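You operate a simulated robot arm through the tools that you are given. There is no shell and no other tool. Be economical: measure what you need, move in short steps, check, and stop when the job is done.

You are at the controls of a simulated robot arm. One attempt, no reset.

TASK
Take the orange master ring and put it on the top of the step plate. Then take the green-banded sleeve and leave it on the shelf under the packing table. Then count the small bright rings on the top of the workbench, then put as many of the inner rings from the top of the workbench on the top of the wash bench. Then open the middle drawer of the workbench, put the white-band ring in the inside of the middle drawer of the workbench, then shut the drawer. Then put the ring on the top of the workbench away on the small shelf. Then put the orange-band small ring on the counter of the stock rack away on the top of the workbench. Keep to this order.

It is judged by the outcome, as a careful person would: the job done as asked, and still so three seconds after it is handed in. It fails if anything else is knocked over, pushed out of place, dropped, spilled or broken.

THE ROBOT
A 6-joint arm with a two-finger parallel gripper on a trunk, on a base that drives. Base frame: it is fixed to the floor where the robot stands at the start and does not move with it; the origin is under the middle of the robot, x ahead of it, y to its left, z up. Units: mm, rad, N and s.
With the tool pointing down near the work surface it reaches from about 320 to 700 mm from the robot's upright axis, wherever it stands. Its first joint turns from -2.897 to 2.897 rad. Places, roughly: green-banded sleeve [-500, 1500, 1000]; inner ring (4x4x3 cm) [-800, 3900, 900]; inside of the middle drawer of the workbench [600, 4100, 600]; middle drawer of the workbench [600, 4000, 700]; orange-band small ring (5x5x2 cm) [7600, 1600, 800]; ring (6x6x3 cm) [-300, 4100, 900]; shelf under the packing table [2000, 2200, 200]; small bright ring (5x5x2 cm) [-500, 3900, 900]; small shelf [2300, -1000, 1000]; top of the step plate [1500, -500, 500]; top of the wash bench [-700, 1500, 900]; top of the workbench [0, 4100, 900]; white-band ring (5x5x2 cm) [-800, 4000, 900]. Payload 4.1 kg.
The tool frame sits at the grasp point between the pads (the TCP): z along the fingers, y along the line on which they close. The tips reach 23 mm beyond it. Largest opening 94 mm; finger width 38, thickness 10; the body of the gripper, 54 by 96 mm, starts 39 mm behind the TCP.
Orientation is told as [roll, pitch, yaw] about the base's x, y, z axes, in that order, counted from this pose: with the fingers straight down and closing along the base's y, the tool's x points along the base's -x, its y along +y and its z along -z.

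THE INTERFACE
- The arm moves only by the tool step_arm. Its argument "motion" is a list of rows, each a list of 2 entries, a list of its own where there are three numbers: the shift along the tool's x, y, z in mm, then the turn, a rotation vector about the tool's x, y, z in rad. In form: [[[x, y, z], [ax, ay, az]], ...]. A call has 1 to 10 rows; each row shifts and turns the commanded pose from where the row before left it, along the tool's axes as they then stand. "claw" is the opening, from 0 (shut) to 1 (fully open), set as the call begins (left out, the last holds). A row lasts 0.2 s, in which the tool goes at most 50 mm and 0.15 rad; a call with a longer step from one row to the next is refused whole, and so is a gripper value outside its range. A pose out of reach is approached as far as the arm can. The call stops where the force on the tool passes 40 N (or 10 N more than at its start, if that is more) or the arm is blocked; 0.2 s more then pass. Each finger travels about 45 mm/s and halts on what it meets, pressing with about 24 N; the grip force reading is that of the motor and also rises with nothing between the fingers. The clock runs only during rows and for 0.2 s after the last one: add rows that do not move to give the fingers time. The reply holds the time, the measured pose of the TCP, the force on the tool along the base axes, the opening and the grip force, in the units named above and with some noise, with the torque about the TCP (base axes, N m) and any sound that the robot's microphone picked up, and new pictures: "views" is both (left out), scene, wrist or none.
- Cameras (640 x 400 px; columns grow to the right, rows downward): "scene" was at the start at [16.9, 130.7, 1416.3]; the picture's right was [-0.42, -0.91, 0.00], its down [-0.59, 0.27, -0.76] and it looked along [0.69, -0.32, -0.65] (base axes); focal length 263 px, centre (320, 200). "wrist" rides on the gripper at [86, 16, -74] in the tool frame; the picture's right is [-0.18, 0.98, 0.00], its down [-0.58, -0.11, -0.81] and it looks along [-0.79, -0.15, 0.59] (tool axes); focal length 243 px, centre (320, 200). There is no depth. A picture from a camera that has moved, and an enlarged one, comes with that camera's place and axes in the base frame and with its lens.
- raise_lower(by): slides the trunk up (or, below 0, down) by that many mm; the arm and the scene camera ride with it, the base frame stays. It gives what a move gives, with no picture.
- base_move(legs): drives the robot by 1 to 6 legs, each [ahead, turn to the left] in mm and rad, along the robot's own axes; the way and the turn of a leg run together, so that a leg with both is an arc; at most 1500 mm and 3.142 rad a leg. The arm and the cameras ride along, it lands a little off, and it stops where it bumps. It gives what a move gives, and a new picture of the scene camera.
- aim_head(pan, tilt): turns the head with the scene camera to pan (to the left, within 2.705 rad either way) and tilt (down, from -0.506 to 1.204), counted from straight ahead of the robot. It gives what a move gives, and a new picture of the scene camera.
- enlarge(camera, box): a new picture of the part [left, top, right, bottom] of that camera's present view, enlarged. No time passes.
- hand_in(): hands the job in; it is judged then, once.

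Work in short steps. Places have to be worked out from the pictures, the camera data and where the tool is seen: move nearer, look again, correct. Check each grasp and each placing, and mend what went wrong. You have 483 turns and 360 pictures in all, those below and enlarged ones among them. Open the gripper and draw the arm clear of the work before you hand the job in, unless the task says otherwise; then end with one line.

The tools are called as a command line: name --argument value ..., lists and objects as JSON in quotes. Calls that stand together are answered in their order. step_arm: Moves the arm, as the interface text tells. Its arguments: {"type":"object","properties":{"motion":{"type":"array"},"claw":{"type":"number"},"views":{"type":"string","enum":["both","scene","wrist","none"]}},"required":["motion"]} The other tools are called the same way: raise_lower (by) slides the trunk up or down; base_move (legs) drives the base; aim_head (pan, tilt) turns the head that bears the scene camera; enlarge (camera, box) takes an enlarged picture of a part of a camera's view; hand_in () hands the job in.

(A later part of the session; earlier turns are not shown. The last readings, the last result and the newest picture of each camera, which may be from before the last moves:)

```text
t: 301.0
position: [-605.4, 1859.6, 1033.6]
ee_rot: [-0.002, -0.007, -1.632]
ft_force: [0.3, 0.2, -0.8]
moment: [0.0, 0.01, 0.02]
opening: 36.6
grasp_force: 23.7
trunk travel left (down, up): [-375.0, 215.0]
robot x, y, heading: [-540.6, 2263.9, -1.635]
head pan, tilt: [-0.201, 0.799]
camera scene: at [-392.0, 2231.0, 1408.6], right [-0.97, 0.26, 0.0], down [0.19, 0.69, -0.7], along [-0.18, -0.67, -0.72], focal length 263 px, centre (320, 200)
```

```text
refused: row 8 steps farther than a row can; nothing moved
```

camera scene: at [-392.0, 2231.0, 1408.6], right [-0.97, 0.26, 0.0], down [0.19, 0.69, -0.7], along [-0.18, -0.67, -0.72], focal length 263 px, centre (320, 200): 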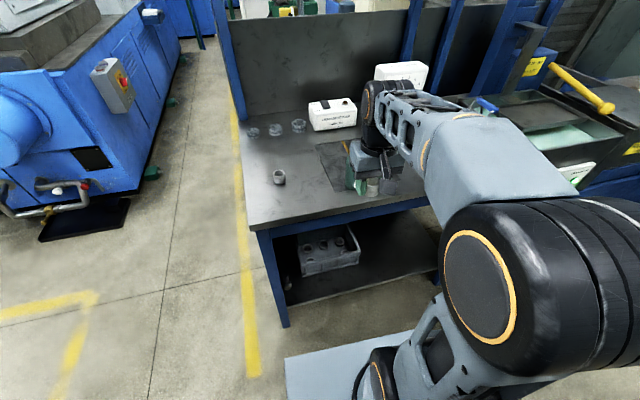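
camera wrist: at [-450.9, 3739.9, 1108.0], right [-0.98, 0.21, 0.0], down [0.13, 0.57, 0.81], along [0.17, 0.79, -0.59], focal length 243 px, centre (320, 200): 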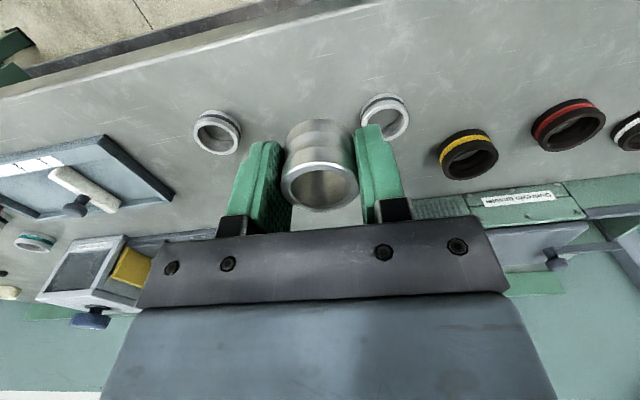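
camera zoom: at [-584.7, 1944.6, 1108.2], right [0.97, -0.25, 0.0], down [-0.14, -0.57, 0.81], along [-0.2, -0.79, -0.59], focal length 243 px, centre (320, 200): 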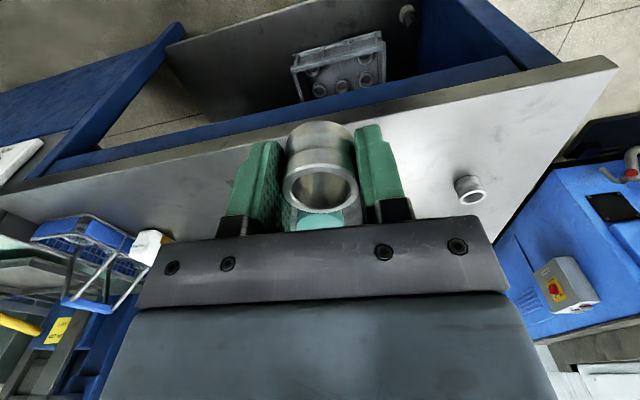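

step_arm --motion '[[[0, 46, 0], [0, 0, 0]], [[0, 46, 0], [0, 0, 0]], [[0, 46, 0], [0, 0, 0]], [[0, 47, 0], [0, 0, 0]], [[-40, 0, 0], [0, 0, 0]], [[-40, 0, 0], [0, 0, 0]], [[-40, 0, 0], [0, 0, 0]], [[-39, 0, 25], [0, 0, 0]], [[0, 0, 45], [0, 0, 0]], [[0, 0, 10], [0, 0, 0]]]' --views "both"

```text
t: 303.2
position: [-432.3, 1687.1, 953.5]
ee_rot: [-0.002, -0.007, -1.633]
ft_force: [0.0, 0.0, -0.9]
moment: [0.04, 0.01, 0.0]
opening: 36.5
grasp_force: 23.7
trunk travel left (down, up): [-375.0, 215.0]
robot x, y, heading: [-540.7, 2258.2, -1.634]
head pan, tilt: [-0.201, 0.799]
camera scene: at [-391.9, 2230.8, 1408.6], right [-0.97, 0.26, 0.0], down [0.19, 0.69, -0.7], along [-0.18, -0.67, -0.72], focal length 263 px, centre (320, 200)
camera wrist: at [-410.7, 1773.3, 1027.8], right [0.97, -0.25, 0.0], down [-0.14, -0.57, 0.81], along [-0.2, -0.79, -0.59], focal length 243 px, centre (320, 200)
```

scene: 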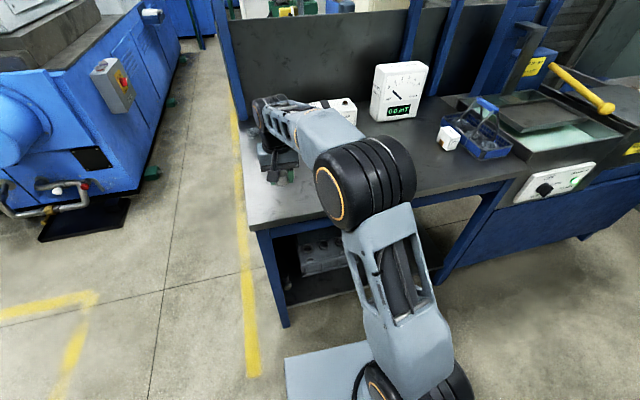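
wrist: 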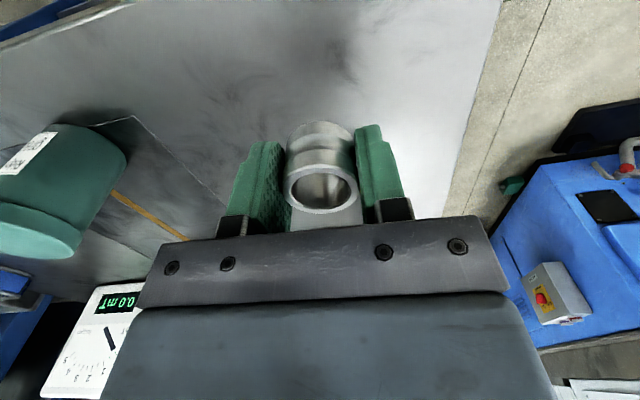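

step_arm --motion '[[[0, 0, 40], [0, 0, 0]], [[0, 0, 20], [0, 0, 0]], [[0, 0, 3], [0, 0, 0]], [[0, 0, 3], [0, 0, 0]], [[0, 0, 3], [0, 0, 0]], [[0, 0, 3], [0, 0, 0]], [[0, 0, 0], [0, 0, 0]]]' --views "wrist"

```text
t: 304.8
position: [-432.3, 1688.3, 884.9]
ee_rot: [0.0, -0.011, -1.635]
ft_force: [-2.0, -0.5, 19.2]
moment: [0.07, 0.02, -0.1]
opening: 36.6
grasp_force: 24.1
trunk travel left (down, up): [-375.0, 215.0]
robot x, y, heading: [-541.1, 2258.8, -1.635]
head pan, tilt: [-0.201, 0.799]
camera wrist: at [-411.0, 1773.0, 958.2], right [0.97, -0.25, 0.0], down [-0.14, -0.56, 0.81], along [-0.2, -0.79, -0.58], focal length 243 px, centre (320, 200)
```

wrist: 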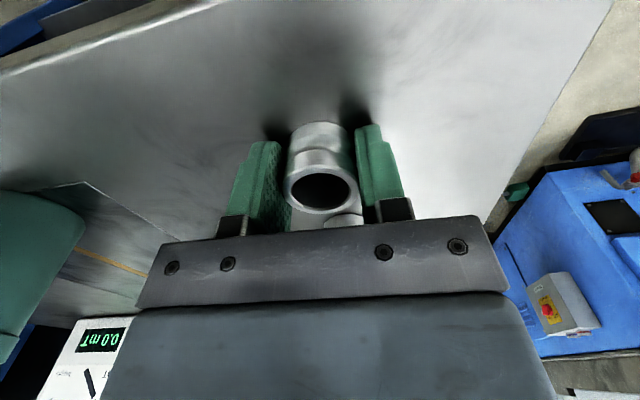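

step_arm --motion '[[[0, 0, -2], [0, 0, 0]], [[0, 0, 0], [0, 0, 0]], [[0, 0, 0], [0, 0, 0]], [[0, 0, 0], [0, 0, 0]], [[0, 0, 0], [0, 0, 0]]]' --claw 0.8 --views "none"

step_arm --motion '[[[0, 0, -20], [0, 0, 0]], [[0, 0, -45], [0, 0, 0]], [[0, 0, -45], [0, 0, 0]], [[0, 0, -45], [0, 0, 0]], [[45, 0, 0], [0, 0, 0]], [[45, 0, 0], [0, 0, 0]], [[45, 0, 0], [0, 0, 0]], [[0, -47, 0], [0, 0, 0]], [[0, -47, 0], [0, 0, 0]]]' --views "both"

```text
t: 306.0
position: [-431.2, 1688.3, 884.4]
ee_rot: [-0.001, -0.008, -1.634]
ft_force: [-0.3, -0.2, 0.2]
moment: [-0.01, -0.01, -0.01]
opening: 75.1
grasp_force: 0.1
trunk travel left (down, up): [-375.0, 215.0]
robot x, y, heading: [-540.3, 2260.6, -1.632]
head pan, tilt: [-0.201, 0.799]
```

```text
t: 308.0
position: [-515.0, 1829.3, 1038.9]
ee_rot: [-0.002, -0.006, -1.634]
ft_force: [0.2, -1.0, -0.1]
moment: [0.01, 0.01, 0.02]
opening: 75.3
grasp_force: 0.0
trunk travel left (down, up): [-375.0, 215.0]
robot x, y, heading: [-540.7, 2259.6, -1.64]
head pan, tilt: [-0.201, 0.799]
camera scene: at [-392.1, 2230.8, 1408.7], right [-0.97, 0.26, 0.0], down [0.19, 0.69, -0.7], along [-0.18, -0.67, -0.72], focal length 263 px, centre (320, 200)
camera wrist: at [-495.3, 1915.1, 1112.8], right [0.97, -0.25, 0.0], down [-0.14, -0.57, 0.81], along [-0.2, -0.79, -0.59], focal length 243 px, centre (320, 200)
```

scene: 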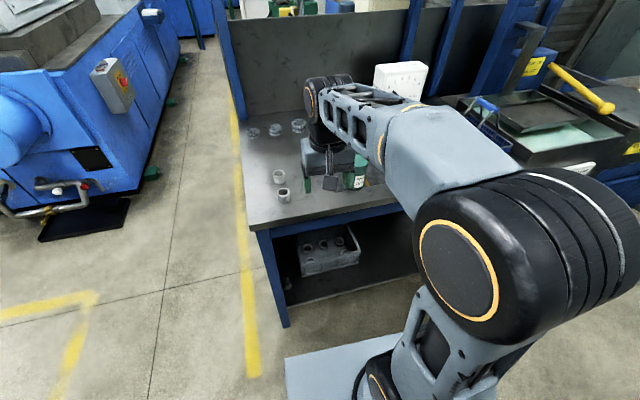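
wrist: 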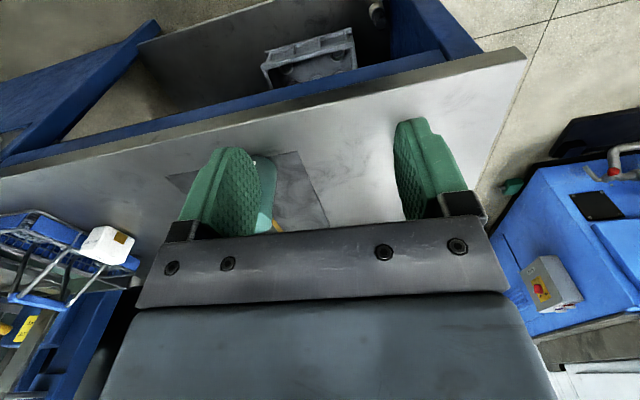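

Both inner rings stand on the wash bench. Next, the middle drawer: I drive in front of the drawers.

base_move --legs '[[0, 2.3], [1400, 0], [0, 0.905]]'

aim_head --pan -0.2 --tilt 0.7

```text
t: 322.7
position: [512.7, 3539.6, 1038.8]
ee_rot: [-0.003, -0.007, 1.556]
ft_force: [0.0, 1.3, -0.5]
moment: [-0.04, -0.03, 0.01]
opening: 75.4
grasp_force: 0.1
trunk travel left (down, up): [-375.0, 215.0]
robot x, y, heading: [560.7, 3109.2, 1.557]
head pan, tilt: [-0.201, 0.799]
camera scene: at [408.8, 3132.3, 1408.6], right [0.98, -0.21, 0.0], down [-0.15, -0.7, -0.7], along [0.15, 0.68, -0.72], focal length 263 px, centre (320, 200)
```

scene: 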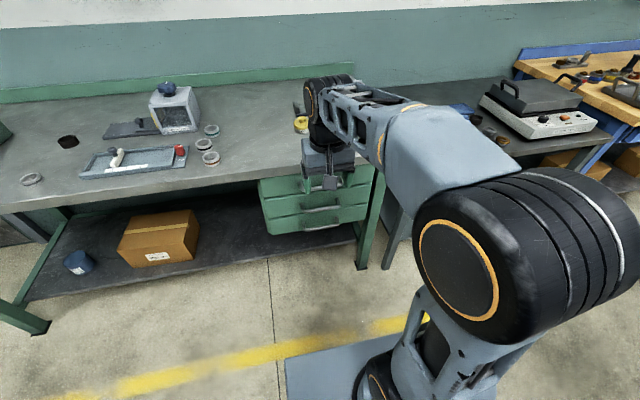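

```text
t: 323.4
position: [512.3, 3537.9, 1038.9]
ee_rot: [-0.002, -0.006, 1.557]
ft_force: [0.2, -0.9, -0.9]
moment: [-0.02, 0.02, -0.02]
opening: 75.1
grasp_force: 0.0
trunk travel left (down, up): [-375.0, 215.0]
robot x, y, heading: [561.0, 3112.1, 1.556]
head pan, tilt: [-0.201, 0.7]
camera scene: at [409.8, 3136.5, 1416.9], right [0.98, -0.21, 0.0], down [-0.14, -0.63, -0.76], along [0.16, 0.75, -0.64], focal length 263 px, centre (320, 200)
```

scene: 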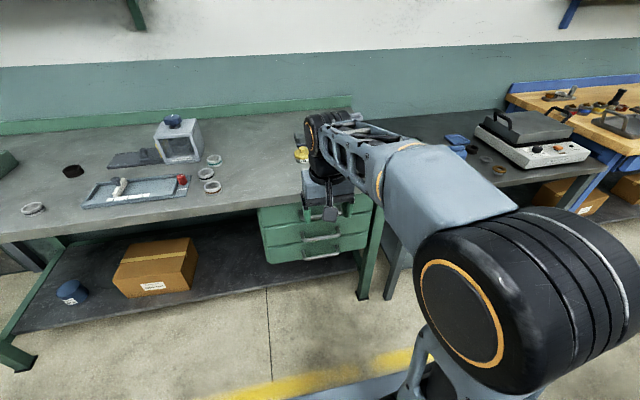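

raise_lower --by -250

aim_head --pan -0.2 --tilt 0.6

enlarge --camera "scene" --box '[220, 130, 420, 255]'

enlarge --camera "wrist" --box '[0, 0, 640, 400]'

```text
t: 325.9
position: [512.5, 3539.7, 789.3]
ee_rot: [-0.001, -0.007, 1.555]
ft_force: [0.0, -0.3, 0.4]
moment: [-0.01, 0.02, 0.01]
opening: 75.1
grasp_force: 0.1
trunk travel left (down, up): [-125.0, 465.0]
robot x, y, heading: [561.7, 3111.0, 1.558]
head pan, tilt: [-0.201, 0.7]
```

```text
t: 326.6
position: [513.0, 3539.4, 789.4]
ee_rot: [-0.002, -0.006, 1.556]
ft_force: [0.0, 0.3, -0.4]
moment: [-0.02, 0.0, -0.01]
opening: 75.3
grasp_force: 0.0
trunk travel left (down, up): [-125.0, 465.0]
robot x, y, heading: [554.0, 3115.8, 1.556]
head pan, tilt: [-0.201, 0.6]
camera scene: at [410.6, 3139.8, 1175.5], right [0.98, -0.21, 0.0], down [-0.12, -0.55, -0.82], along [0.18, 0.81, -0.57], focal length 263 px, centre (320, 200)
```

scene: 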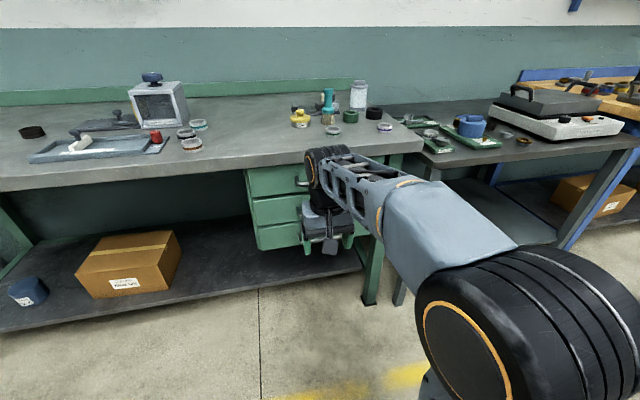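

```text
3.20 times, centred on (320, 192) of scene
camera zoom: at [410.6, 3139.8, 1175.5], right [0.98, -0.21, 0.0], down [-0.12, -0.55, -0.82], along [0.18, 0.81, -0.57], focal length 842 px, centre (320, 224)
```

zoom: 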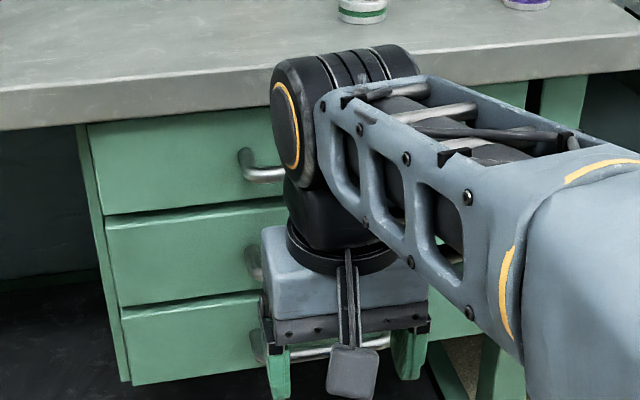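

```text
1.00 times, centred on (320, 200) of wrist
camera zoom: at [494.3, 3451.8, 863.0], right [-0.98, 0.2, 0.0], down [0.12, 0.57, 0.81], along [0.16, 0.79, -0.59], focal length 243 px, centre (320, 200)
```

zoom: 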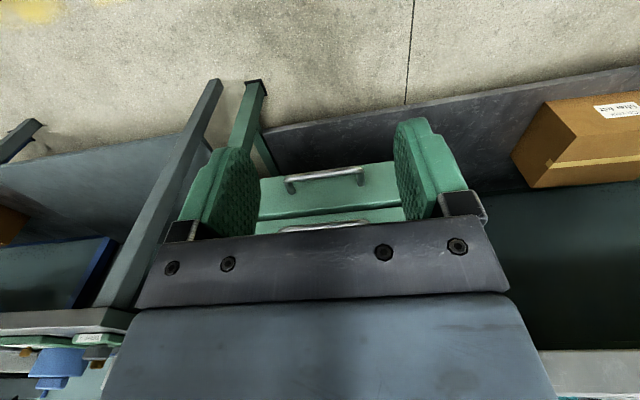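

Middle handle: z≈700, starting at x≈485, y≈3765. I'll grip it with the tool horizontal and fingers closing vertically. First shift forward/down/right, then pitch the tool up.

step_arm --motion '[[[-45, -20, 0], [0, 0, 0]], [[-45, -20, 0], [0, 0, 0]], [[0, 0, 45], [0, 0, 0]], [[0, 0, 44], [0, 0, 0]], [[0, 0, 0], [0, -0.15, 0]], [[0, 0, 0], [0, -0.15, 0]], [[0, 0, 0], [0, -0.15, 0]], [[0, 0, 0], [0, -0.15, 0]], [[0, 0, 0], [0, -0.15, 0]]]' --claw 0.6 --views "both"

```text
t: 328.6
position: [554.9, 3629.5, 700.6]
ee_rot: [-0.002, -0.755, 1.559]
ft_force: [0.3, 0.4, 0.0]
moment: [0.0, 0.0, 0.02]
opening: 56.6
grasp_force: 0.0
trunk travel left (down, up): [-125.0, 465.0]
robot x, y, heading: [557.4, 3110.1, 1.554]
head pan, tilt: [-0.201, 0.6]
camera scene: at [410.6, 3140.0, 1175.5], right [0.98, -0.21, 0.0], down [-0.12, -0.55, -0.83], along [0.18, 0.81, -0.56], focal length 263 px, centre (320, 200)
camera wrist: at [535.5, 3515.0, 695.0], right [-0.98, 0.15, 0.12], down [0.11, -0.13, 0.99], along [0.16, 0.98, 0.12], focal length 243 px, centre (320, 200)
```

scene: 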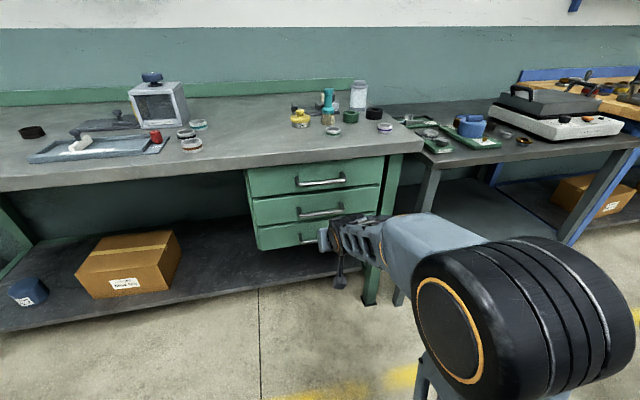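
wrist: 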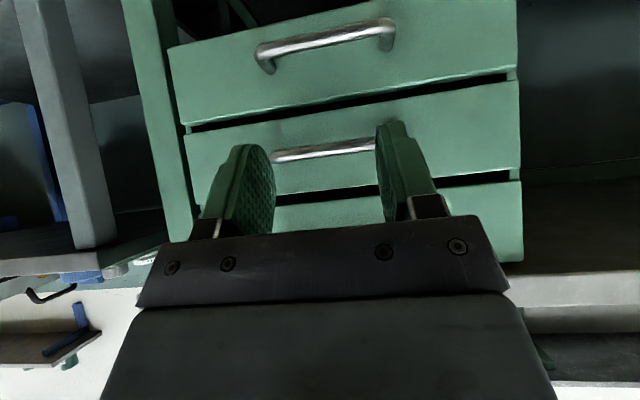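

Works. I complete the pitch (0.816 more) and begin the roll.

step_arm --motion '[[[0, 0, 0], [0, -0.14, 0]], [[0, 0, 0], [0, -0.14, 0]], [[0, 0, 0], [0, -0.14, 0]], [[0, 0, 0], [0, -0.14, 0]], [[0, 0, 0], [0, -0.14, 0]], [[0, 0, 0], [0, -0.115, 0]], [[0, 0, 0], [0, 0, 0.14]], [[0, 0, 0], [0, 0, 0.14]], [[0, 0, 0], [0, 0, 0.14]]]' --views "both"

```text
t: 330.6
position: [550.6, 3629.4, 699.8]
ee_rot: [1.444, -1.132, 0.119]
ft_force: [0.9, 0.5, -0.6]
moment: [-0.03, 0.02, 0.01]
opening: 56.6
grasp_force: 0.0
out of reach, approached as far as the arm can: row 1
trunk travel left (down, up): [-125.0, 465.0]
robot x, y, heading: [556.3, 3107.1, 1.556]
head pan, tilt: [-0.201, 0.6]
camera scene: at [410.6, 3139.8, 1175.5], right [0.98, -0.21, 0.0], down [-0.12, -0.55, -0.83], along [0.18, 0.81, -0.56], focal length 263 px, centre (320, 200)
camera wrist: at [498.8, 3550.1, 632.4], right [-0.81, 0.03, 0.58], down [0.35, -0.78, 0.52], along [0.47, 0.63, 0.62], focal length 243 px, centre (320, 200)
```

scene: 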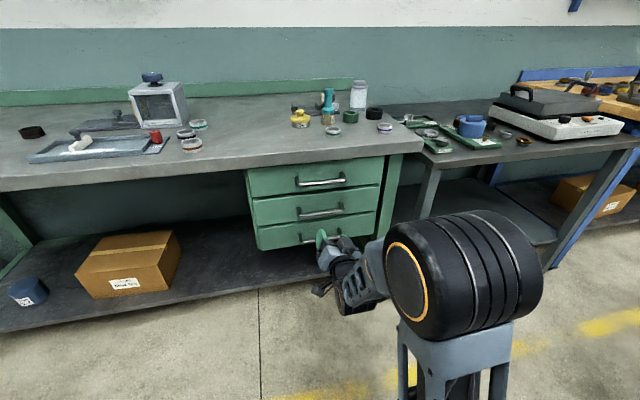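
wrist: 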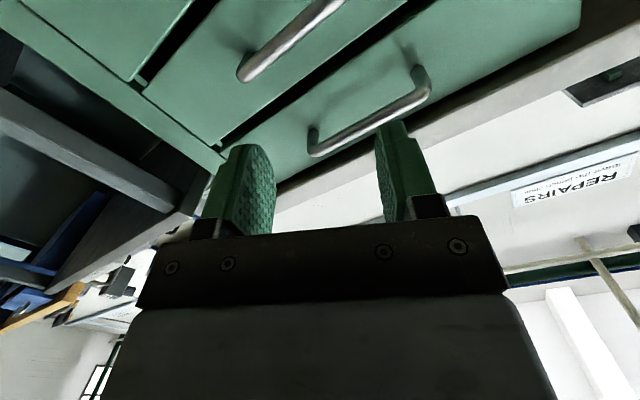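

step_arm --motion '[[[0, 0, 0], [0, 0, 0.144]], [[0, 0, 0], [0, 0, 0.144]], [[0, 0, 0], [0, 0, 0.144]], [[0, 0, 0], [0, 0, 0.144]], [[0, 0, 0], [0, 0, 0.144]], [[0, 0, 0], [0, 0, 0.144]], [[0, 0, 0], [0, 0, 0.144]], [[0, 0, 0], [0, 0, 0.144]], [[0, 0, 0], [0, 0, 0]]]' --views "both"

```text
t: 332.6
position: [548.9, 3630.1, 701.7]
ee_rot: [1.518, 0.016, 0.004]
ft_force: [1.1, -0.1, 0.1]
moment: [0.02, 0.0, 0.01]
opening: 56.5
grasp_force: 0.0
trunk travel left (down, up): [-125.0, 465.0]
robot x, y, heading: [557.7, 3110.8, 1.557]
head pan, tilt: [-0.201, 0.6]
camera scene: at [410.6, 3139.8, 1175.5], right [0.98, -0.21, 0.0], down [-0.12, -0.55, -0.83], along [0.18, 0.81, -0.56], focal length 263 px, centre (320, 200)
camera wrist: at [463.4, 3555.1, 721.8], right [0.2, 0.05, 0.98], down [0.58, -0.81, -0.07], along [0.79, 0.58, -0.19], focal length 243 px, centre (320, 200)
```

scene: 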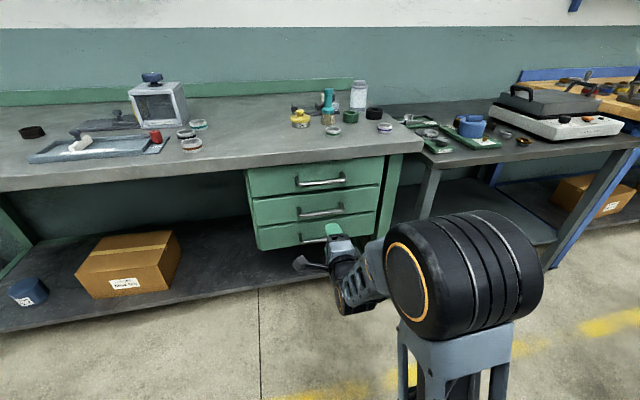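
wrist: 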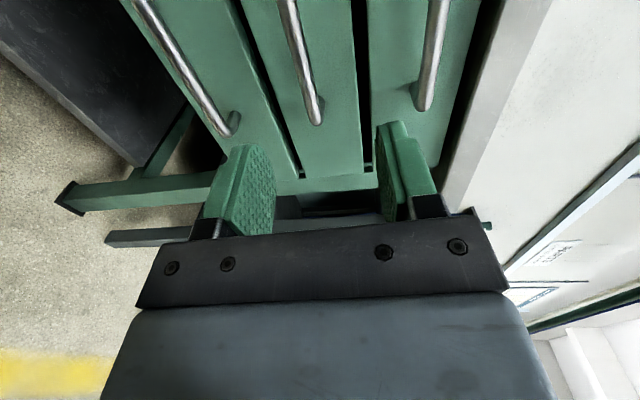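

Middle bar at about (555,3778,674). I level the tool, lower 27 mm, advance 90 mm, and look.

step_arm --motion '[[[0, -27, 0], [-0.05, 0, 0]], [[0, 0, 45], [0, 0, 0]], [[0, 0, 45], [0, 0, 0]], [[0, 0, 0], [0, 0, 0]]]' --views "both"

```text
t: 333.6
position: [550.0, 3719.0, 671.2]
ee_rot: [1.566, 0.014, 0.004]
ft_force: [-0.2, -0.2, 0.9]
moment: [0.0, -0.02, -0.02]
opening: 56.5
grasp_force: 0.1
trunk travel left (down, up): [-125.0, 465.0]
robot x, y, heading: [556.8, 3110.5, 1.556]
head pan, tilt: [-0.201, 0.6]
camera scene: at [410.6, 3139.8, 1175.5], right [0.98, -0.21, 0.0], down [-0.12, -0.55, -0.83], along [0.18, 0.81, -0.56], focal length 263 px, centre (320, 200)
camera wrist: at [462.5, 3644.0, 689.7], right [0.2, 0.0, 0.98], down [0.58, -0.81, -0.11], along [0.79, 0.59, -0.16], focal length 243 px, centre (320, 200)
```

scene: 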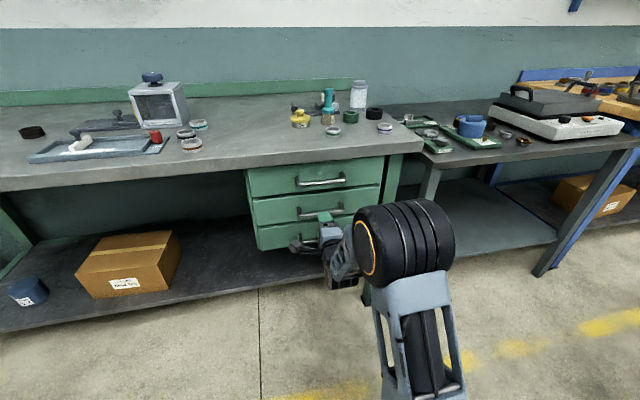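
wrist: 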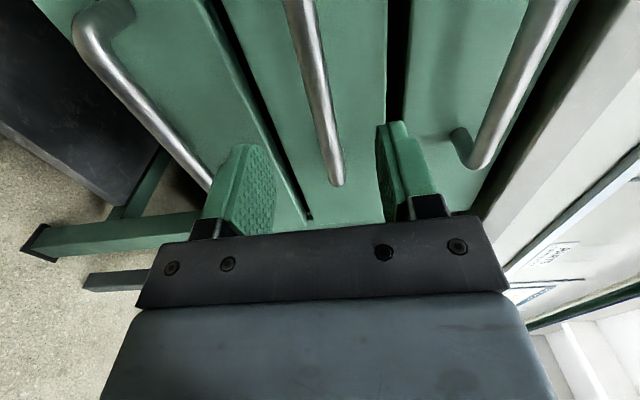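

Bar at y≈3784, z≈672; aligned. Advance to y≈3776 and close.

step_arm --motion '[[[0, 0, 35], [0, 0, 0]], [[0, 0, 12], [0, 0, 0]], [[0, 0, 10], [0, 0, 0]], [[0, 0, 0], [0, 0, 0]]]' --views "none"

step_arm --motion '[[[0, 0, 0], [0, 0, 0]], [[0, 0, 0], [0, 0, 0]], [[0, 0, 0], [0, 0, 0]], [[0, 0, 0], [0, 0, 0]]]' --claw 0 --views "wrist"

```text
t: 334.6
position: [549.0, 3774.6, 671.6]
ee_rot: [1.567, 0.012, 0.004]
ft_force: [0.1, -0.4, 0.1]
moment: [-0.01, 0.02, 0.01]
opening: 56.4
grasp_force: 0.1
trunk travel left (down, up): [-125.0, 465.0]
robot x, y, heading: [560.2, 3112.9, 1.555]
head pan, tilt: [-0.201, 0.6]
```

```text
t: 335.6
position: [549.2, 3775.7, 672.8]
ee_rot: [1.567, 0.01, 0.004]
ft_force: [0.4, 0.1, -1.9]
moment: [-0.01, -1.73, -0.33]
opening: 14.8
grasp_force: 44.9
trunk travel left (down, up): [-125.0, 465.0]
robot x, y, heading: [556.2, 3112.4, 1.555]
head pan, tilt: [-0.201, 0.6]
camera wrist: at [462.4, 3699.4, 690.1], right [0.19, 0.01, 0.98], down [0.58, -0.81, -0.11], along [0.79, 0.59, -0.16], focal length 243 px, centre (320, 200)
```

wrist: 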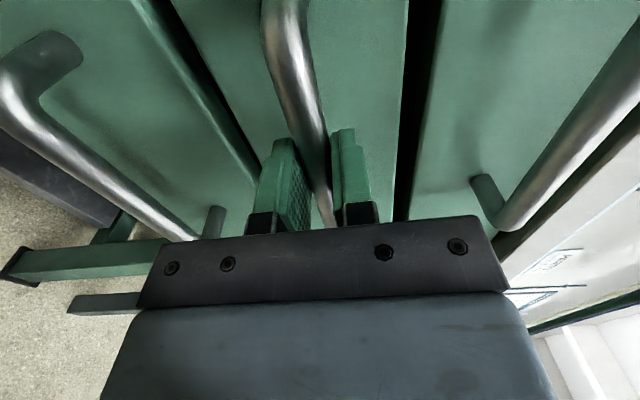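

Bar gripped. I pull by driving straight back in two steps.

base_move --legs '[[-150, 0]]'

```text
t: 337.0
position: [549.1, 3620.6, 672.8]
ee_rot: [1.565, 0.015, -0.001]
ft_force: [12.6, 0.8, -1.3]
moment: [0.0, -1.77, 0.09]
opening: 15.1
grasp_force: 45.2
trunk travel left (down, up): [-125.0, 465.0]
robot x, y, heading: [554.8, 2961.8, 1.556]
head pan, tilt: [-0.201, 0.6]
camera scene: at [409.1, 2986.1, 1175.6], right [0.98, -0.21, 0.0], down [-0.12, -0.55, -0.82], along [0.18, 0.81, -0.57], focal length 263 px, centre (320, 200)
```

scene: 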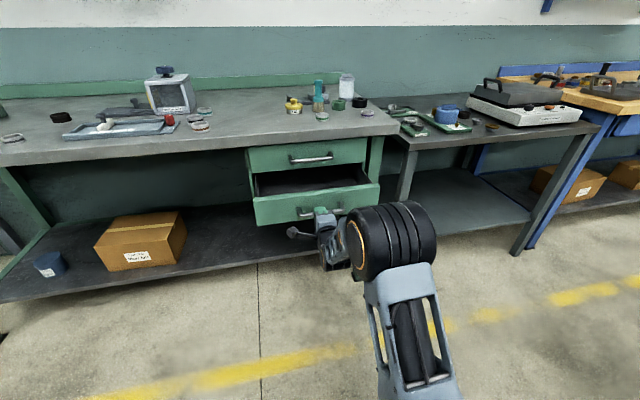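

The drawer is following. Pull another 100 mm.

base_move --legs '[[-100, 0]]'

```text
t: 338.2
position: [548.8, 3519.2, 672.4]
ee_rot: [1.565, 0.016, -0.004]
ft_force: [27.6, 0.8, -0.3]
moment: [-0.01, -1.79, -0.66]
opening: 15.4
grasp_force: 44.9
trunk travel left (down, up): [-125.0, 465.0]
robot x, y, heading: [554.2, 2854.6, 1.552]
head pan, tilt: [-0.201, 0.6]
camera scene: at [408.6, 2884.9, 1175.7], right [0.98, -0.22, 0.0], down [-0.12, -0.55, -0.82], along [0.18, 0.81, -0.57], focal length 263 px, centre (320, 200)
```

scene: 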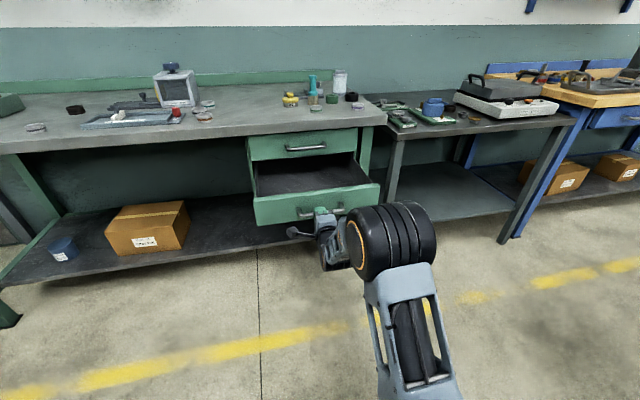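

Open by ~255 mm. I release and withdraw the tool, then rotate it back down.

step_arm --motion '[[[0, 0, 0], [0, 0, 0]], [[0, 0, 0], [0, 0, 0]], [[0, 0, 0], [0, 0, 0]], [[0, 0, -40], [0, 0, 0]], [[0, 0, -40], [0, 0, 0]]]' --claw 0.6 --views "wrist"

base_move --legs '[[-150, 0]]'

step_arm --motion '[[[0, 0, 0], [0, 0, -0.145]], [[0, 0, 0], [0, 0, -0.145]], [[0, 0, 0], [0, 0, -0.145]], [[0, 0, 0], [0, 0, -0.145]], [[0, 0, 0], [0, 0, -0.145]], [[0, 0, 0], [0, 0, -0.145]], [[0, 0, 0], [0, 0, -0.145]], [[0, 0, 0], [0, 0, -0.145]], [[0, 0, 0], [0, 0, -0.145]], [[0, 0, 0], [0, 0, -0.145]]]' --views "none"

```text
t: 339.4
position: [547.8, 3439.5, 672.0]
ee_rot: [1.566, 0.014, -0.005]
ft_force: [-0.6, -0.1, 0.3]
moment: [0.01, 0.01, 0.0]
opening: 56.6
grasp_force: 0.0
trunk travel left (down, up): [-125.0, 465.0]
robot x, y, heading: [558.8, 2857.8, 1.552]
head pan, tilt: [-0.201, 0.6]
camera wrist: at [461.0, 3364.1, 690.7], right [0.2, 0.0, 0.98], down [0.58, -0.81, -0.11], along [0.79, 0.59, -0.16], focal length 243 px, centre (320, 200)
```

wrist: 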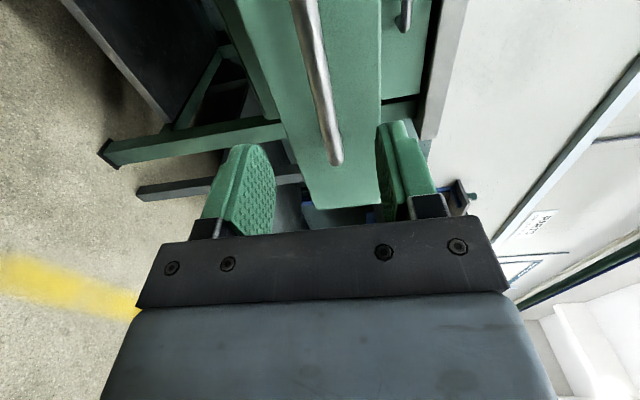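

```text
t: 340.7
position: [546.4, 3289.2, 672.6]
ee_rot: [1.562, 0.016, -0.005]
ft_force: [0.8, 0.2, -0.3]
moment: [0.02, -0.03, -0.02]
opening: 56.1
grasp_force: 0.0
trunk travel left (down, up): [-125.0, 465.0]
robot x, y, heading: [552.1, 2707.7, 1.553]
head pan, tilt: [-0.201, 0.6]
camera scene: at [404.2, 2735.2, 1175.5], right [0.98, -0.22, 0.0], down [-0.12, -0.55, -0.83], along [0.18, 0.81, -0.56], focal length 263 px, centre (320, 200)
```

scene: 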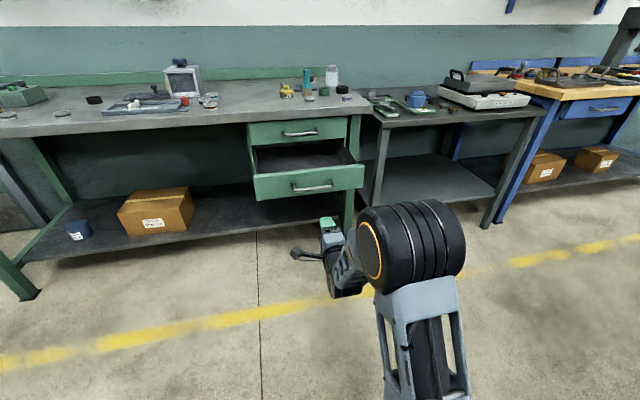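

```text
t: 342.9
position: [546.5, 3289.3, 672.3]
ee_rot: [1.537, -1.438, 0.029]
ft_force: [0.1, 0.1, 0.1]
moment: [0.03, -0.04, -0.02]
opening: 56.4
grasp_force: 0.1
trunk travel left (down, up): [-125.0, 465.0]
robot x, y, heading: [550.0, 2708.7, 1.55]
head pan, tilt: [-0.201, 0.6]
```

step_arm --motion '[[[0, 0, 0], [0, 0, -0.12]], [[0, 0, 0], [0, 0.145, 0]], [[0, 0, 0], [0, 0.145, 0]], [[0, 0, 0], [0, 0.145, 0]], [[0, 0, 0], [0, 0.145, 0]], [[0, 0, 0], [0, 0.145, 0]], [[0, 0, 0], [0, 0.145, 0]], [[0, 0, 0], [0, 0.145, 0]], [[0, 0, 0], [0, 0.145, 0]], [[0, 0, 0], [0, 0.145, 0]]]' --views "none"

step_arm --motion '[[[0, 0, 0], [0, 0.145, 0]], [[0, 0, 0], [0, 0.1, 0]], [[0, 0, 0], [0, 0, 0]]]' --views "none"

raise_lower --by 250

```text
t: 345.1
position: [545.6, 3290.2, 673.6]
ee_rot: [0.016, -0.26, 1.56]
ft_force: [0.2, 0.3, 0.8]
moment: [-0.03, 0.01, 0.02]
opening: 56.3
grasp_force: 0.0
trunk travel left (down, up): [-125.0, 465.0]
robot x, y, heading: [553.7, 2704.1, 1.55]
head pan, tilt: [-0.201, 0.6]
```

```text
t: 345.9
position: [546.8, 3290.2, 672.0]
ee_rot: [0.016, -0.014, 1.564]
ft_force: [-0.1, -0.2, -0.4]
moment: [0.01, -0.01, 0.01]
opening: 56.4
grasp_force: 0.1
trunk travel left (down, up): [-125.0, 465.0]
robot x, y, heading: [550.1, 2704.3, 1.548]
head pan, tilt: [-0.201, 0.6]
```

```text
t: 348.5
position: [547.7, 3290.1, 921.6]
ee_rot: [0.016, -0.015, 1.565]
ft_force: [-0.8, 0.3, 0.0]
moment: [0.04, 0.02, -0.02]
opening: 56.6
grasp_force: 0.1
trunk travel left (down, up): [-375.0, 215.0]
robot x, y, heading: [552.3, 2704.1, 1.551]
head pan, tilt: [-0.201, 0.6]
```

I raise/retract the arm and drive over to the white-band ring.

step_arm --motion '[[[0, 0, -45], [-0.016, 0.014, 0]], [[0, 0, -45], [0, 0, 0]], [[0, 0, -40], [0, 0, 0]], [[50, 0, 0], [0, 0, 0]], [[50, 0, 0], [0, 0, 0]], [[50, 0, 0], [0, 0, 0]], [[0, 0, 0], [0, 0, 0]]]' --claw 1 --views "none"

base_move --legs '[[0, 1.063], [1400, 0], [0, -1.04]]'

enlarge --camera "wrist" --box '[0, 0, 640, 400]'

```text
t: 350.1
position: [552.3, 3139.9, 1051.9]
ee_rot: [0.031, 0.0, 1.566]
ft_force: [-0.1, -0.2, 0.3]
moment: [0.02, 0.02, -0.01]
opening: 94.0
grasp_force: 0.0
trunk travel left (down, up): [-375.0, 215.0]
robot x, y, heading: [556.1, 2709.2, 1.553]
head pan, tilt: [-0.201, 0.6]
```

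```text
t: 362.6
position: [-667.0, 3863.8, 1051.8]
ee_rot: [0.032, -0.001, 1.548]
ft_force: [-0.4, -0.1, 0.0]
moment: [-0.02, 0.04, -0.03]
opening: 94.2
grasp_force: 0.2
trunk travel left (down, up): [-375.0, 215.0]
robot x, y, heading: [-673.3, 3426.4, 1.539]
head pan, tilt: [-0.201, 0.6]
camera scene: at [-821.2, 3460.4, 1425.5], right [0.97, -0.23, 0.0], down [-0.13, -0.55, -0.83], along [0.19, 0.8, -0.56], focal length 263 px, centre (320, 200)
```

scene: 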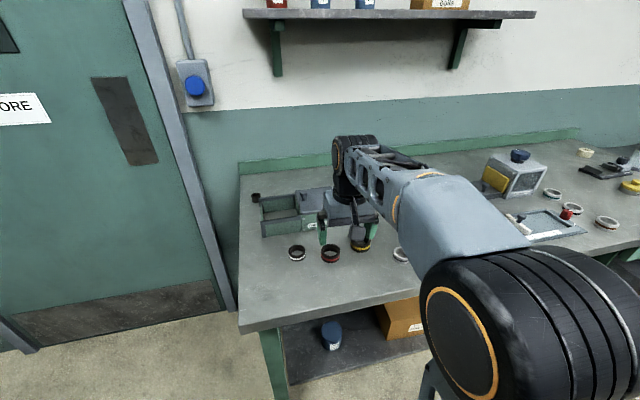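

```text
1.00 times, centred on (320, 200) of wrist
camera zoom: at [-683.7, 3776.4, 1126.7], right [-0.98, 0.2, 0.03], down [0.15, 0.58, 0.8], along [0.15, 0.79, -0.59], focal length 243 px, centre (320, 200)
```

zoom: 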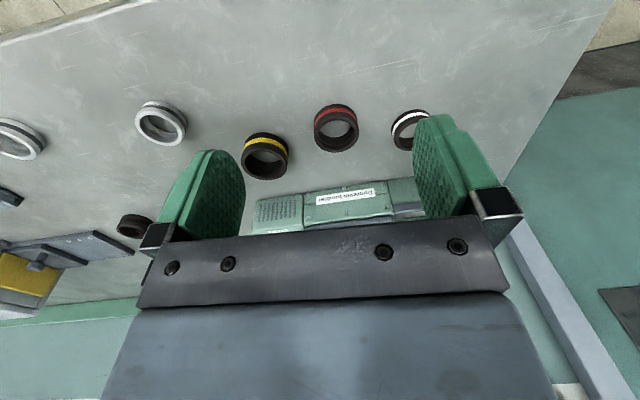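

White-band ring at about (-755,3978). I level the tool and go above it with a narrower opening.

step_arm --motion '[[[-37, 30, 0], [0.031, 0, 0]], [[-37, 30, 0], [0, 0, 0]], [[-37, 31, 0], [0, 0, 0]], [[0, 0, 30], [0, 0, 0]], [[0, 0, 0], [0, 0, 0]]]' --claw 0.78 --views "wrist"

```text
t: 363.8
position: [-754.1, 3974.4, 1023.2]
ee_rot: [0.0, -0.002, 1.548]
ft_force: [0.0, -0.5, -0.2]
moment: [-0.01, 0.01, 0.01]
opening: 73.2
grasp_force: 0.1
trunk travel left (down, up): [-375.0, 215.0]
robot x, y, heading: [-672.4, 3429.7, 1.533]
head pan, tilt: [-0.201, 0.6]
camera wrist: at [-773.8, 3887.8, 1097.2], right [-0.98, 0.2, 0.0], down [0.12, 0.58, 0.81], along [0.16, 0.79, -0.59], focal length 243 px, centre (320, 200)
```

wrist: 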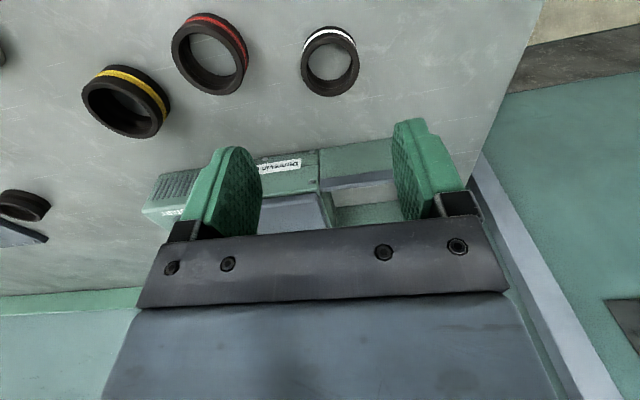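

step_arm --motion '[[[-8, 9, 0], [0, 0, 0]], [[0, 0, 45], [0, 0, 0]], [[0, 0, 40], [0, 0, 0]], [[0, 0, 20], [0, 0, 0]], [[0, 0, 0], [0, 0, 0]]]' --views "wrist"

```text
t: 365.0
position: [-766.1, 3984.1, 917.3]
ee_rot: [-0.001, -0.001, 1.549]
ft_force: [0.8, 0.3, 0.3]
moment: [-0.01, 0.0, 0.01]
opening: 73.0
grasp_force: 0.0
trunk travel left (down, up): [-375.0, 215.0]
robot x, y, heading: [-674.6, 3428.2, 1.535]
head pan, tilt: [-0.201, 0.6]
camera wrist: at [-784.9, 3896.6, 992.3], right [-0.98, 0.2, 0.0], down [0.12, 0.58, 0.81], along [0.16, 0.79, -0.59], focal length 243 px, centre (320, 200)
```

wrist: 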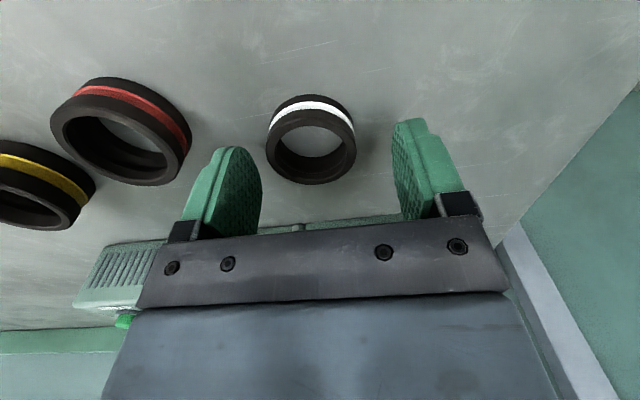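

step_arm --motion '[[[8, 1, 6], [0, 0, 0]], [[0, 0, 6], [0, 0, 0]], [[0, 0, 0], [0, 0, 0]]]' --views "none"

step_arm --motion '[[[0, 0, 0], [0, 0, 0]], [[0, 0, 0], [0, 0, 0]], [[0, 0, 0], [0, 0, 0]], [[0, 0, 0], [0, 0, 0]]]' --claw 0 --views "wrist"

```text
t: 365.8
position: [-765.5, 3976.6, 905.1]
ee_rot: [0.0, -0.001, 1.55]
ft_force: [0.2, 0.0, 0.2]
moment: [-0.03, -0.04, -0.02]
opening: 73.3
grasp_force: 0.1
trunk travel left (down, up): [-375.0, 215.0]
robot x, y, heading: [-671.7, 3431.0, 1.537]
head pan, tilt: [-0.201, 0.6]
```

```text
t: 366.8
position: [-766.2, 3975.4, 905.8]
ee_rot: [0.0, -0.001, 1.55]
ft_force: [1.6, 0.2, -0.1]
moment: [0.01, -0.02, 0.03]
opening: 46.3
grasp_force: 24.5
trunk travel left (down, up): [-375.0, 215.0]
robot x, y, heading: [-672.7, 3427.3, 1.539]
head pan, tilt: [-0.201, 0.6]
camera wrist: at [-785.3, 3889.2, 980.3], right [-0.98, 0.2, 0.0], down [0.12, 0.58, 0.81], along [0.16, 0.79, -0.59], focal length 243 px, centre (320, 200)
```

wrist: 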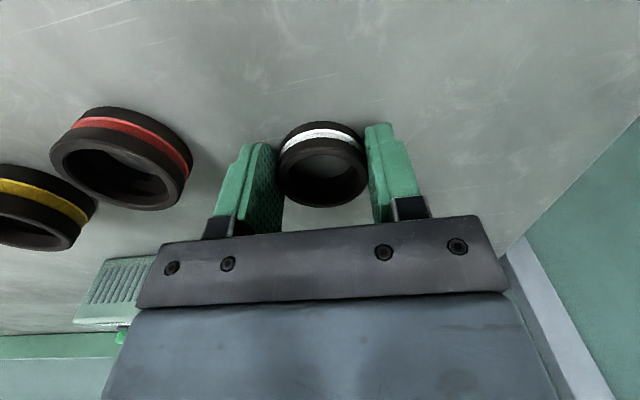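

Gripped (46 mm). Lift, retract, and drive to the drawer.

step_arm --motion '[[[0, 0, -45], [0, 0, 0]], [[0, 0, -45], [0, 0, 0]], [[0, 0, -45], [0, 0, 0]], [[40, -25, 0], [0, 0, 0]], [[40, -25, 0], [0, 0, 0]], [[40, -25, 0], [0, 0, 0]], [[0, 0, 0], [0, 0, 0]]]' --views "wrist"

base_move --legs '[[-650, 0], [0, -1.54], [1240, 0], [0, 1.571]]'

aim_head --pan -0.15 --tilt 0.7

```text
t: 368.4
position: [-694.3, 3854.6, 1040.8]
ee_rot: [0.001, -0.001, 1.55]
ft_force: [-0.3, 0.2, -0.4]
moment: [0.03, 0.02, 0.04]
opening: 46.1
grasp_force: 24.3
trunk travel left (down, up): [-375.0, 215.0]
robot x, y, heading: [-673.6, 3428.1, 1.53]
head pan, tilt: [-0.201, 0.6]
camera wrist: at [-712.7, 3767.3, 1115.9], right [-0.98, 0.2, 0.0], down [0.12, 0.58, 0.81], along [0.16, 0.79, -0.59], focal length 243 px, centre (320, 200)
```

wrist: 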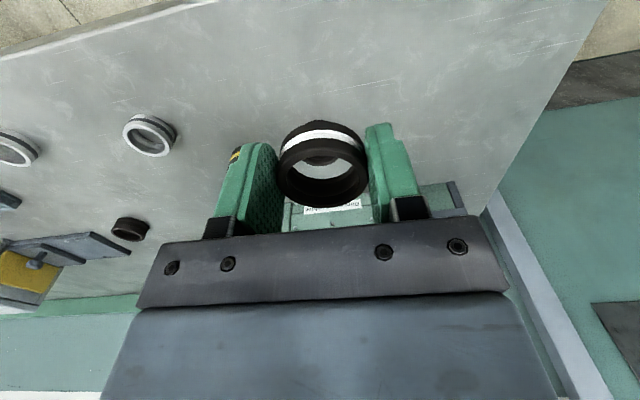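

```text
t: 385.2
position: [486.9, 3241.8, 1041.3]
ee_rot: [-0.001, -0.002, 1.602]
ft_force: [0.7, -0.1, -0.3]
moment: [-0.01, -0.02, -0.01]
opening: 46.0
grasp_force: 24.0
trunk travel left (down, up): [-375.0, 215.0]
robot x, y, heading: [527.4, 2816.0, 1.58]
head pan, tilt: [-0.201, 0.6]
camera scene: at [379.0, 2841.4, 1425.5], right [0.98, -0.18, 0.0], down [-0.1, -0.56, -0.83], along [0.15, 0.81, -0.56], focal length 263 px, centre (320, 200)
```

scene: 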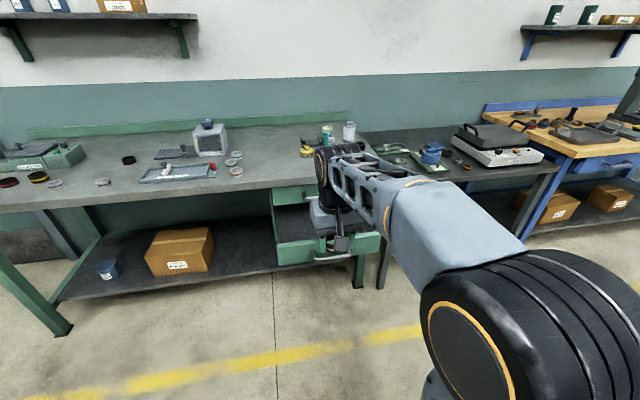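

```text
t: 385.9
position: [486.1, 3240.8, 1041.8]
ee_rot: [0.0, -0.001, 1.601]
ft_force: [-0.6, 1.0, -1.7]
moment: [-0.01, 0.0, -0.02]
opening: 46.4
grasp_force: 24.0
trunk travel left (down, up): [-375.0, 215.0]
robot x, y, heading: [528.3, 2818.0, 1.585]
head pan, tilt: [-0.15, 0.7]
camera scene: at [374.2, 2838.7, 1416.9], right [0.99, -0.13, 0.0], down [-0.09, -0.64, -0.77], along [0.1, 0.76, -0.64], focal length 263 px, centre (320, 200)
```

scene: 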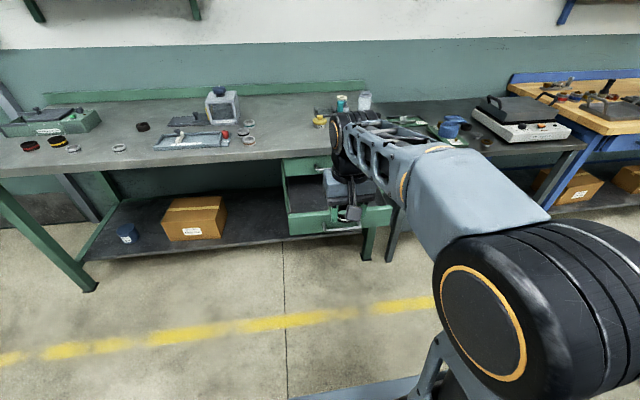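

base_move --legs '[[220, 0]]'

step_arm --motion '[[[-48, -12, 0], [0, 0, 0]], [[-48, -12, 0], [0, 0, 0]], [[-48, -12, 0], [0, 0, 0]], [[-48, -12, 0], [0, 0, 0]], [[0, 0, 0], [0, 0, 0]]]' --views "both"

```text
t: 387.6
position: [481.3, 3462.3, 1041.3]
ee_rot: [0.0, -0.003, 1.606]
ft_force: [0.1, 0.2, -0.6]
moment: [-0.03, -0.02, -0.01]
opening: 46.2
grasp_force: 24.0
trunk travel left (down, up): [-375.0, 215.0]
robot x, y, heading: [521.9, 3040.2, 1.589]
head pan, tilt: [-0.15, 0.7]
camera scene: at [370.4, 3059.7, 1416.9], right [0.99, -0.13, 0.0], down [-0.08, -0.64, -0.76], along [0.1, 0.76, -0.64], focal length 263 px, centre (320, 200)
```

scene: 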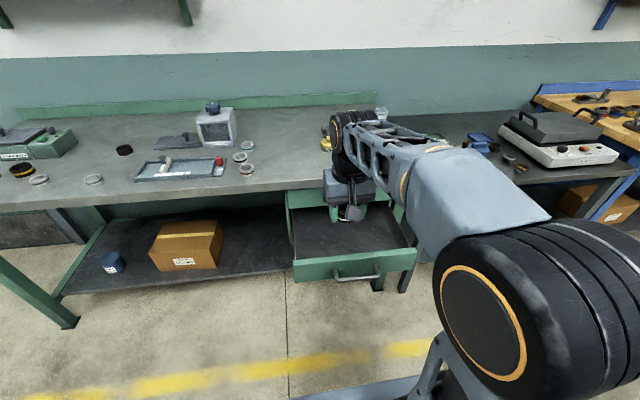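

```text
t: 388.8
position: [521.4, 3657.1, 1040.9]
ee_rot: [0.0, -0.001, 1.604]
ft_force: [0.1, 0.2, -1.1]
moment: [-0.04, 0.04, -0.01]
opening: 46.4
grasp_force: 24.1
trunk travel left (down, up): [-375.0, 215.0]
robot x, y, heading: [526.7, 3035.9, 1.586]
head pan, tilt: [-0.15, 0.7]
camera scene: at [370.5, 3060.2, 1416.9], right [0.99, -0.13, 0.0], down [-0.08, -0.64, -0.76], along [0.1, 0.76, -0.64], focal length 263 px, centre (320, 200)
camera wrist: at [507.1, 3569.2, 1115.5], right [-0.99, 0.15, 0.0], down [0.09, 0.58, 0.81], along [0.12, 0.8, -0.59], focal length 243 px, centre (320, 200)
```

scene: 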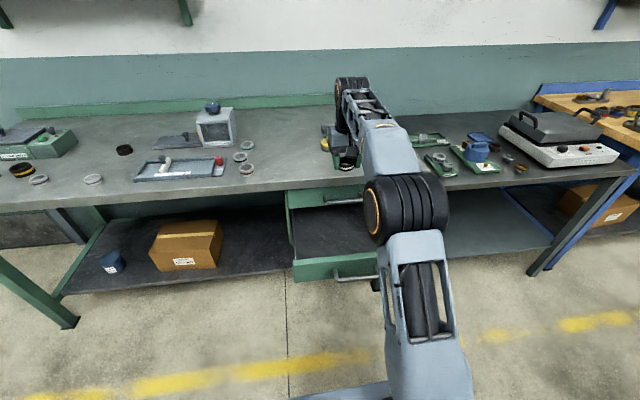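
wrist: 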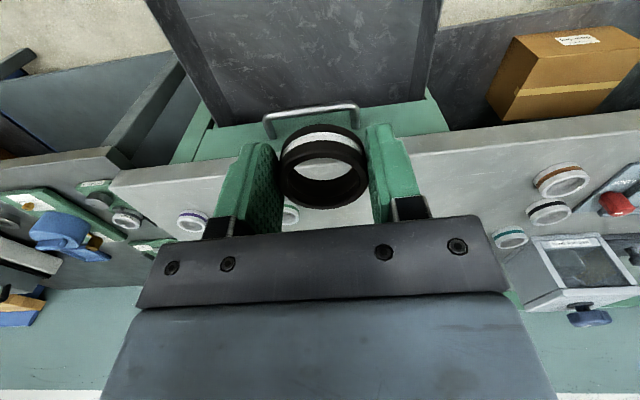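

Aligned over the open drawer (y≈3657, clear of the top handle). Lower the trunk then check.

raise_lower --by -250

step_arm --motion '[[[0, -20, 0], [0, 0, 0]], [[0, 0, 30], [0, 0, 0]], [[0, 0, 0], [0, 0, 0]]]' --views "both"

```text
t: 391.4
position: [521.1, 3656.6, 791.1]
ee_rot: [0.0, -0.001, 1.603]
ft_force: [0.7, 0.0, -0.8]
moment: [-0.03, 0.0, -0.02]
opening: 46.0
grasp_force: 23.9
trunk travel left (down, up): [-125.0, 465.0]
robot x, y, heading: [523.8, 3036.8, 1.592]
head pan, tilt: [-0.15, 0.7]
```

```text
t: 392.2
position: [541.8, 3656.6, 761.7]
ee_rot: [0.0, -0.001, 1.606]
ft_force: [0.8, -0.4, -0.3]
moment: [-0.04, -0.04, 0.03]
opening: 46.2
grasp_force: 23.9
trunk travel left (down, up): [-125.0, 465.0]
robot x, y, heading: [524.5, 3042.2, 1.585]
head pan, tilt: [-0.15, 0.7]
camera scene: at [370.4, 3059.8, 1166.9], right [0.99, -0.13, 0.0], down [-0.08, -0.64, -0.76], along [0.1, 0.76, -0.64], focal length 263 px, centre (320, 200)
camera wrist: at [527.0, 3569.3, 836.0], right [-0.99, 0.15, 0.0], down [0.09, 0.58, 0.81], along [0.12, 0.8, -0.59], focal length 243 px, centre (320, 200)
```

scene: 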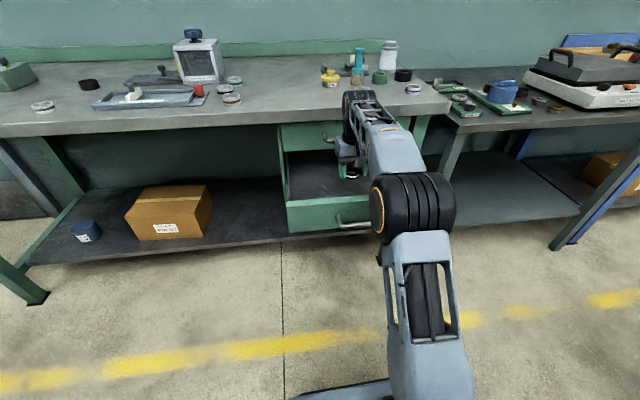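
wrist: 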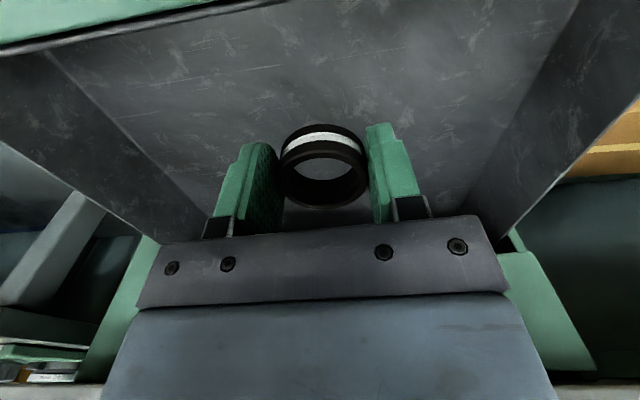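

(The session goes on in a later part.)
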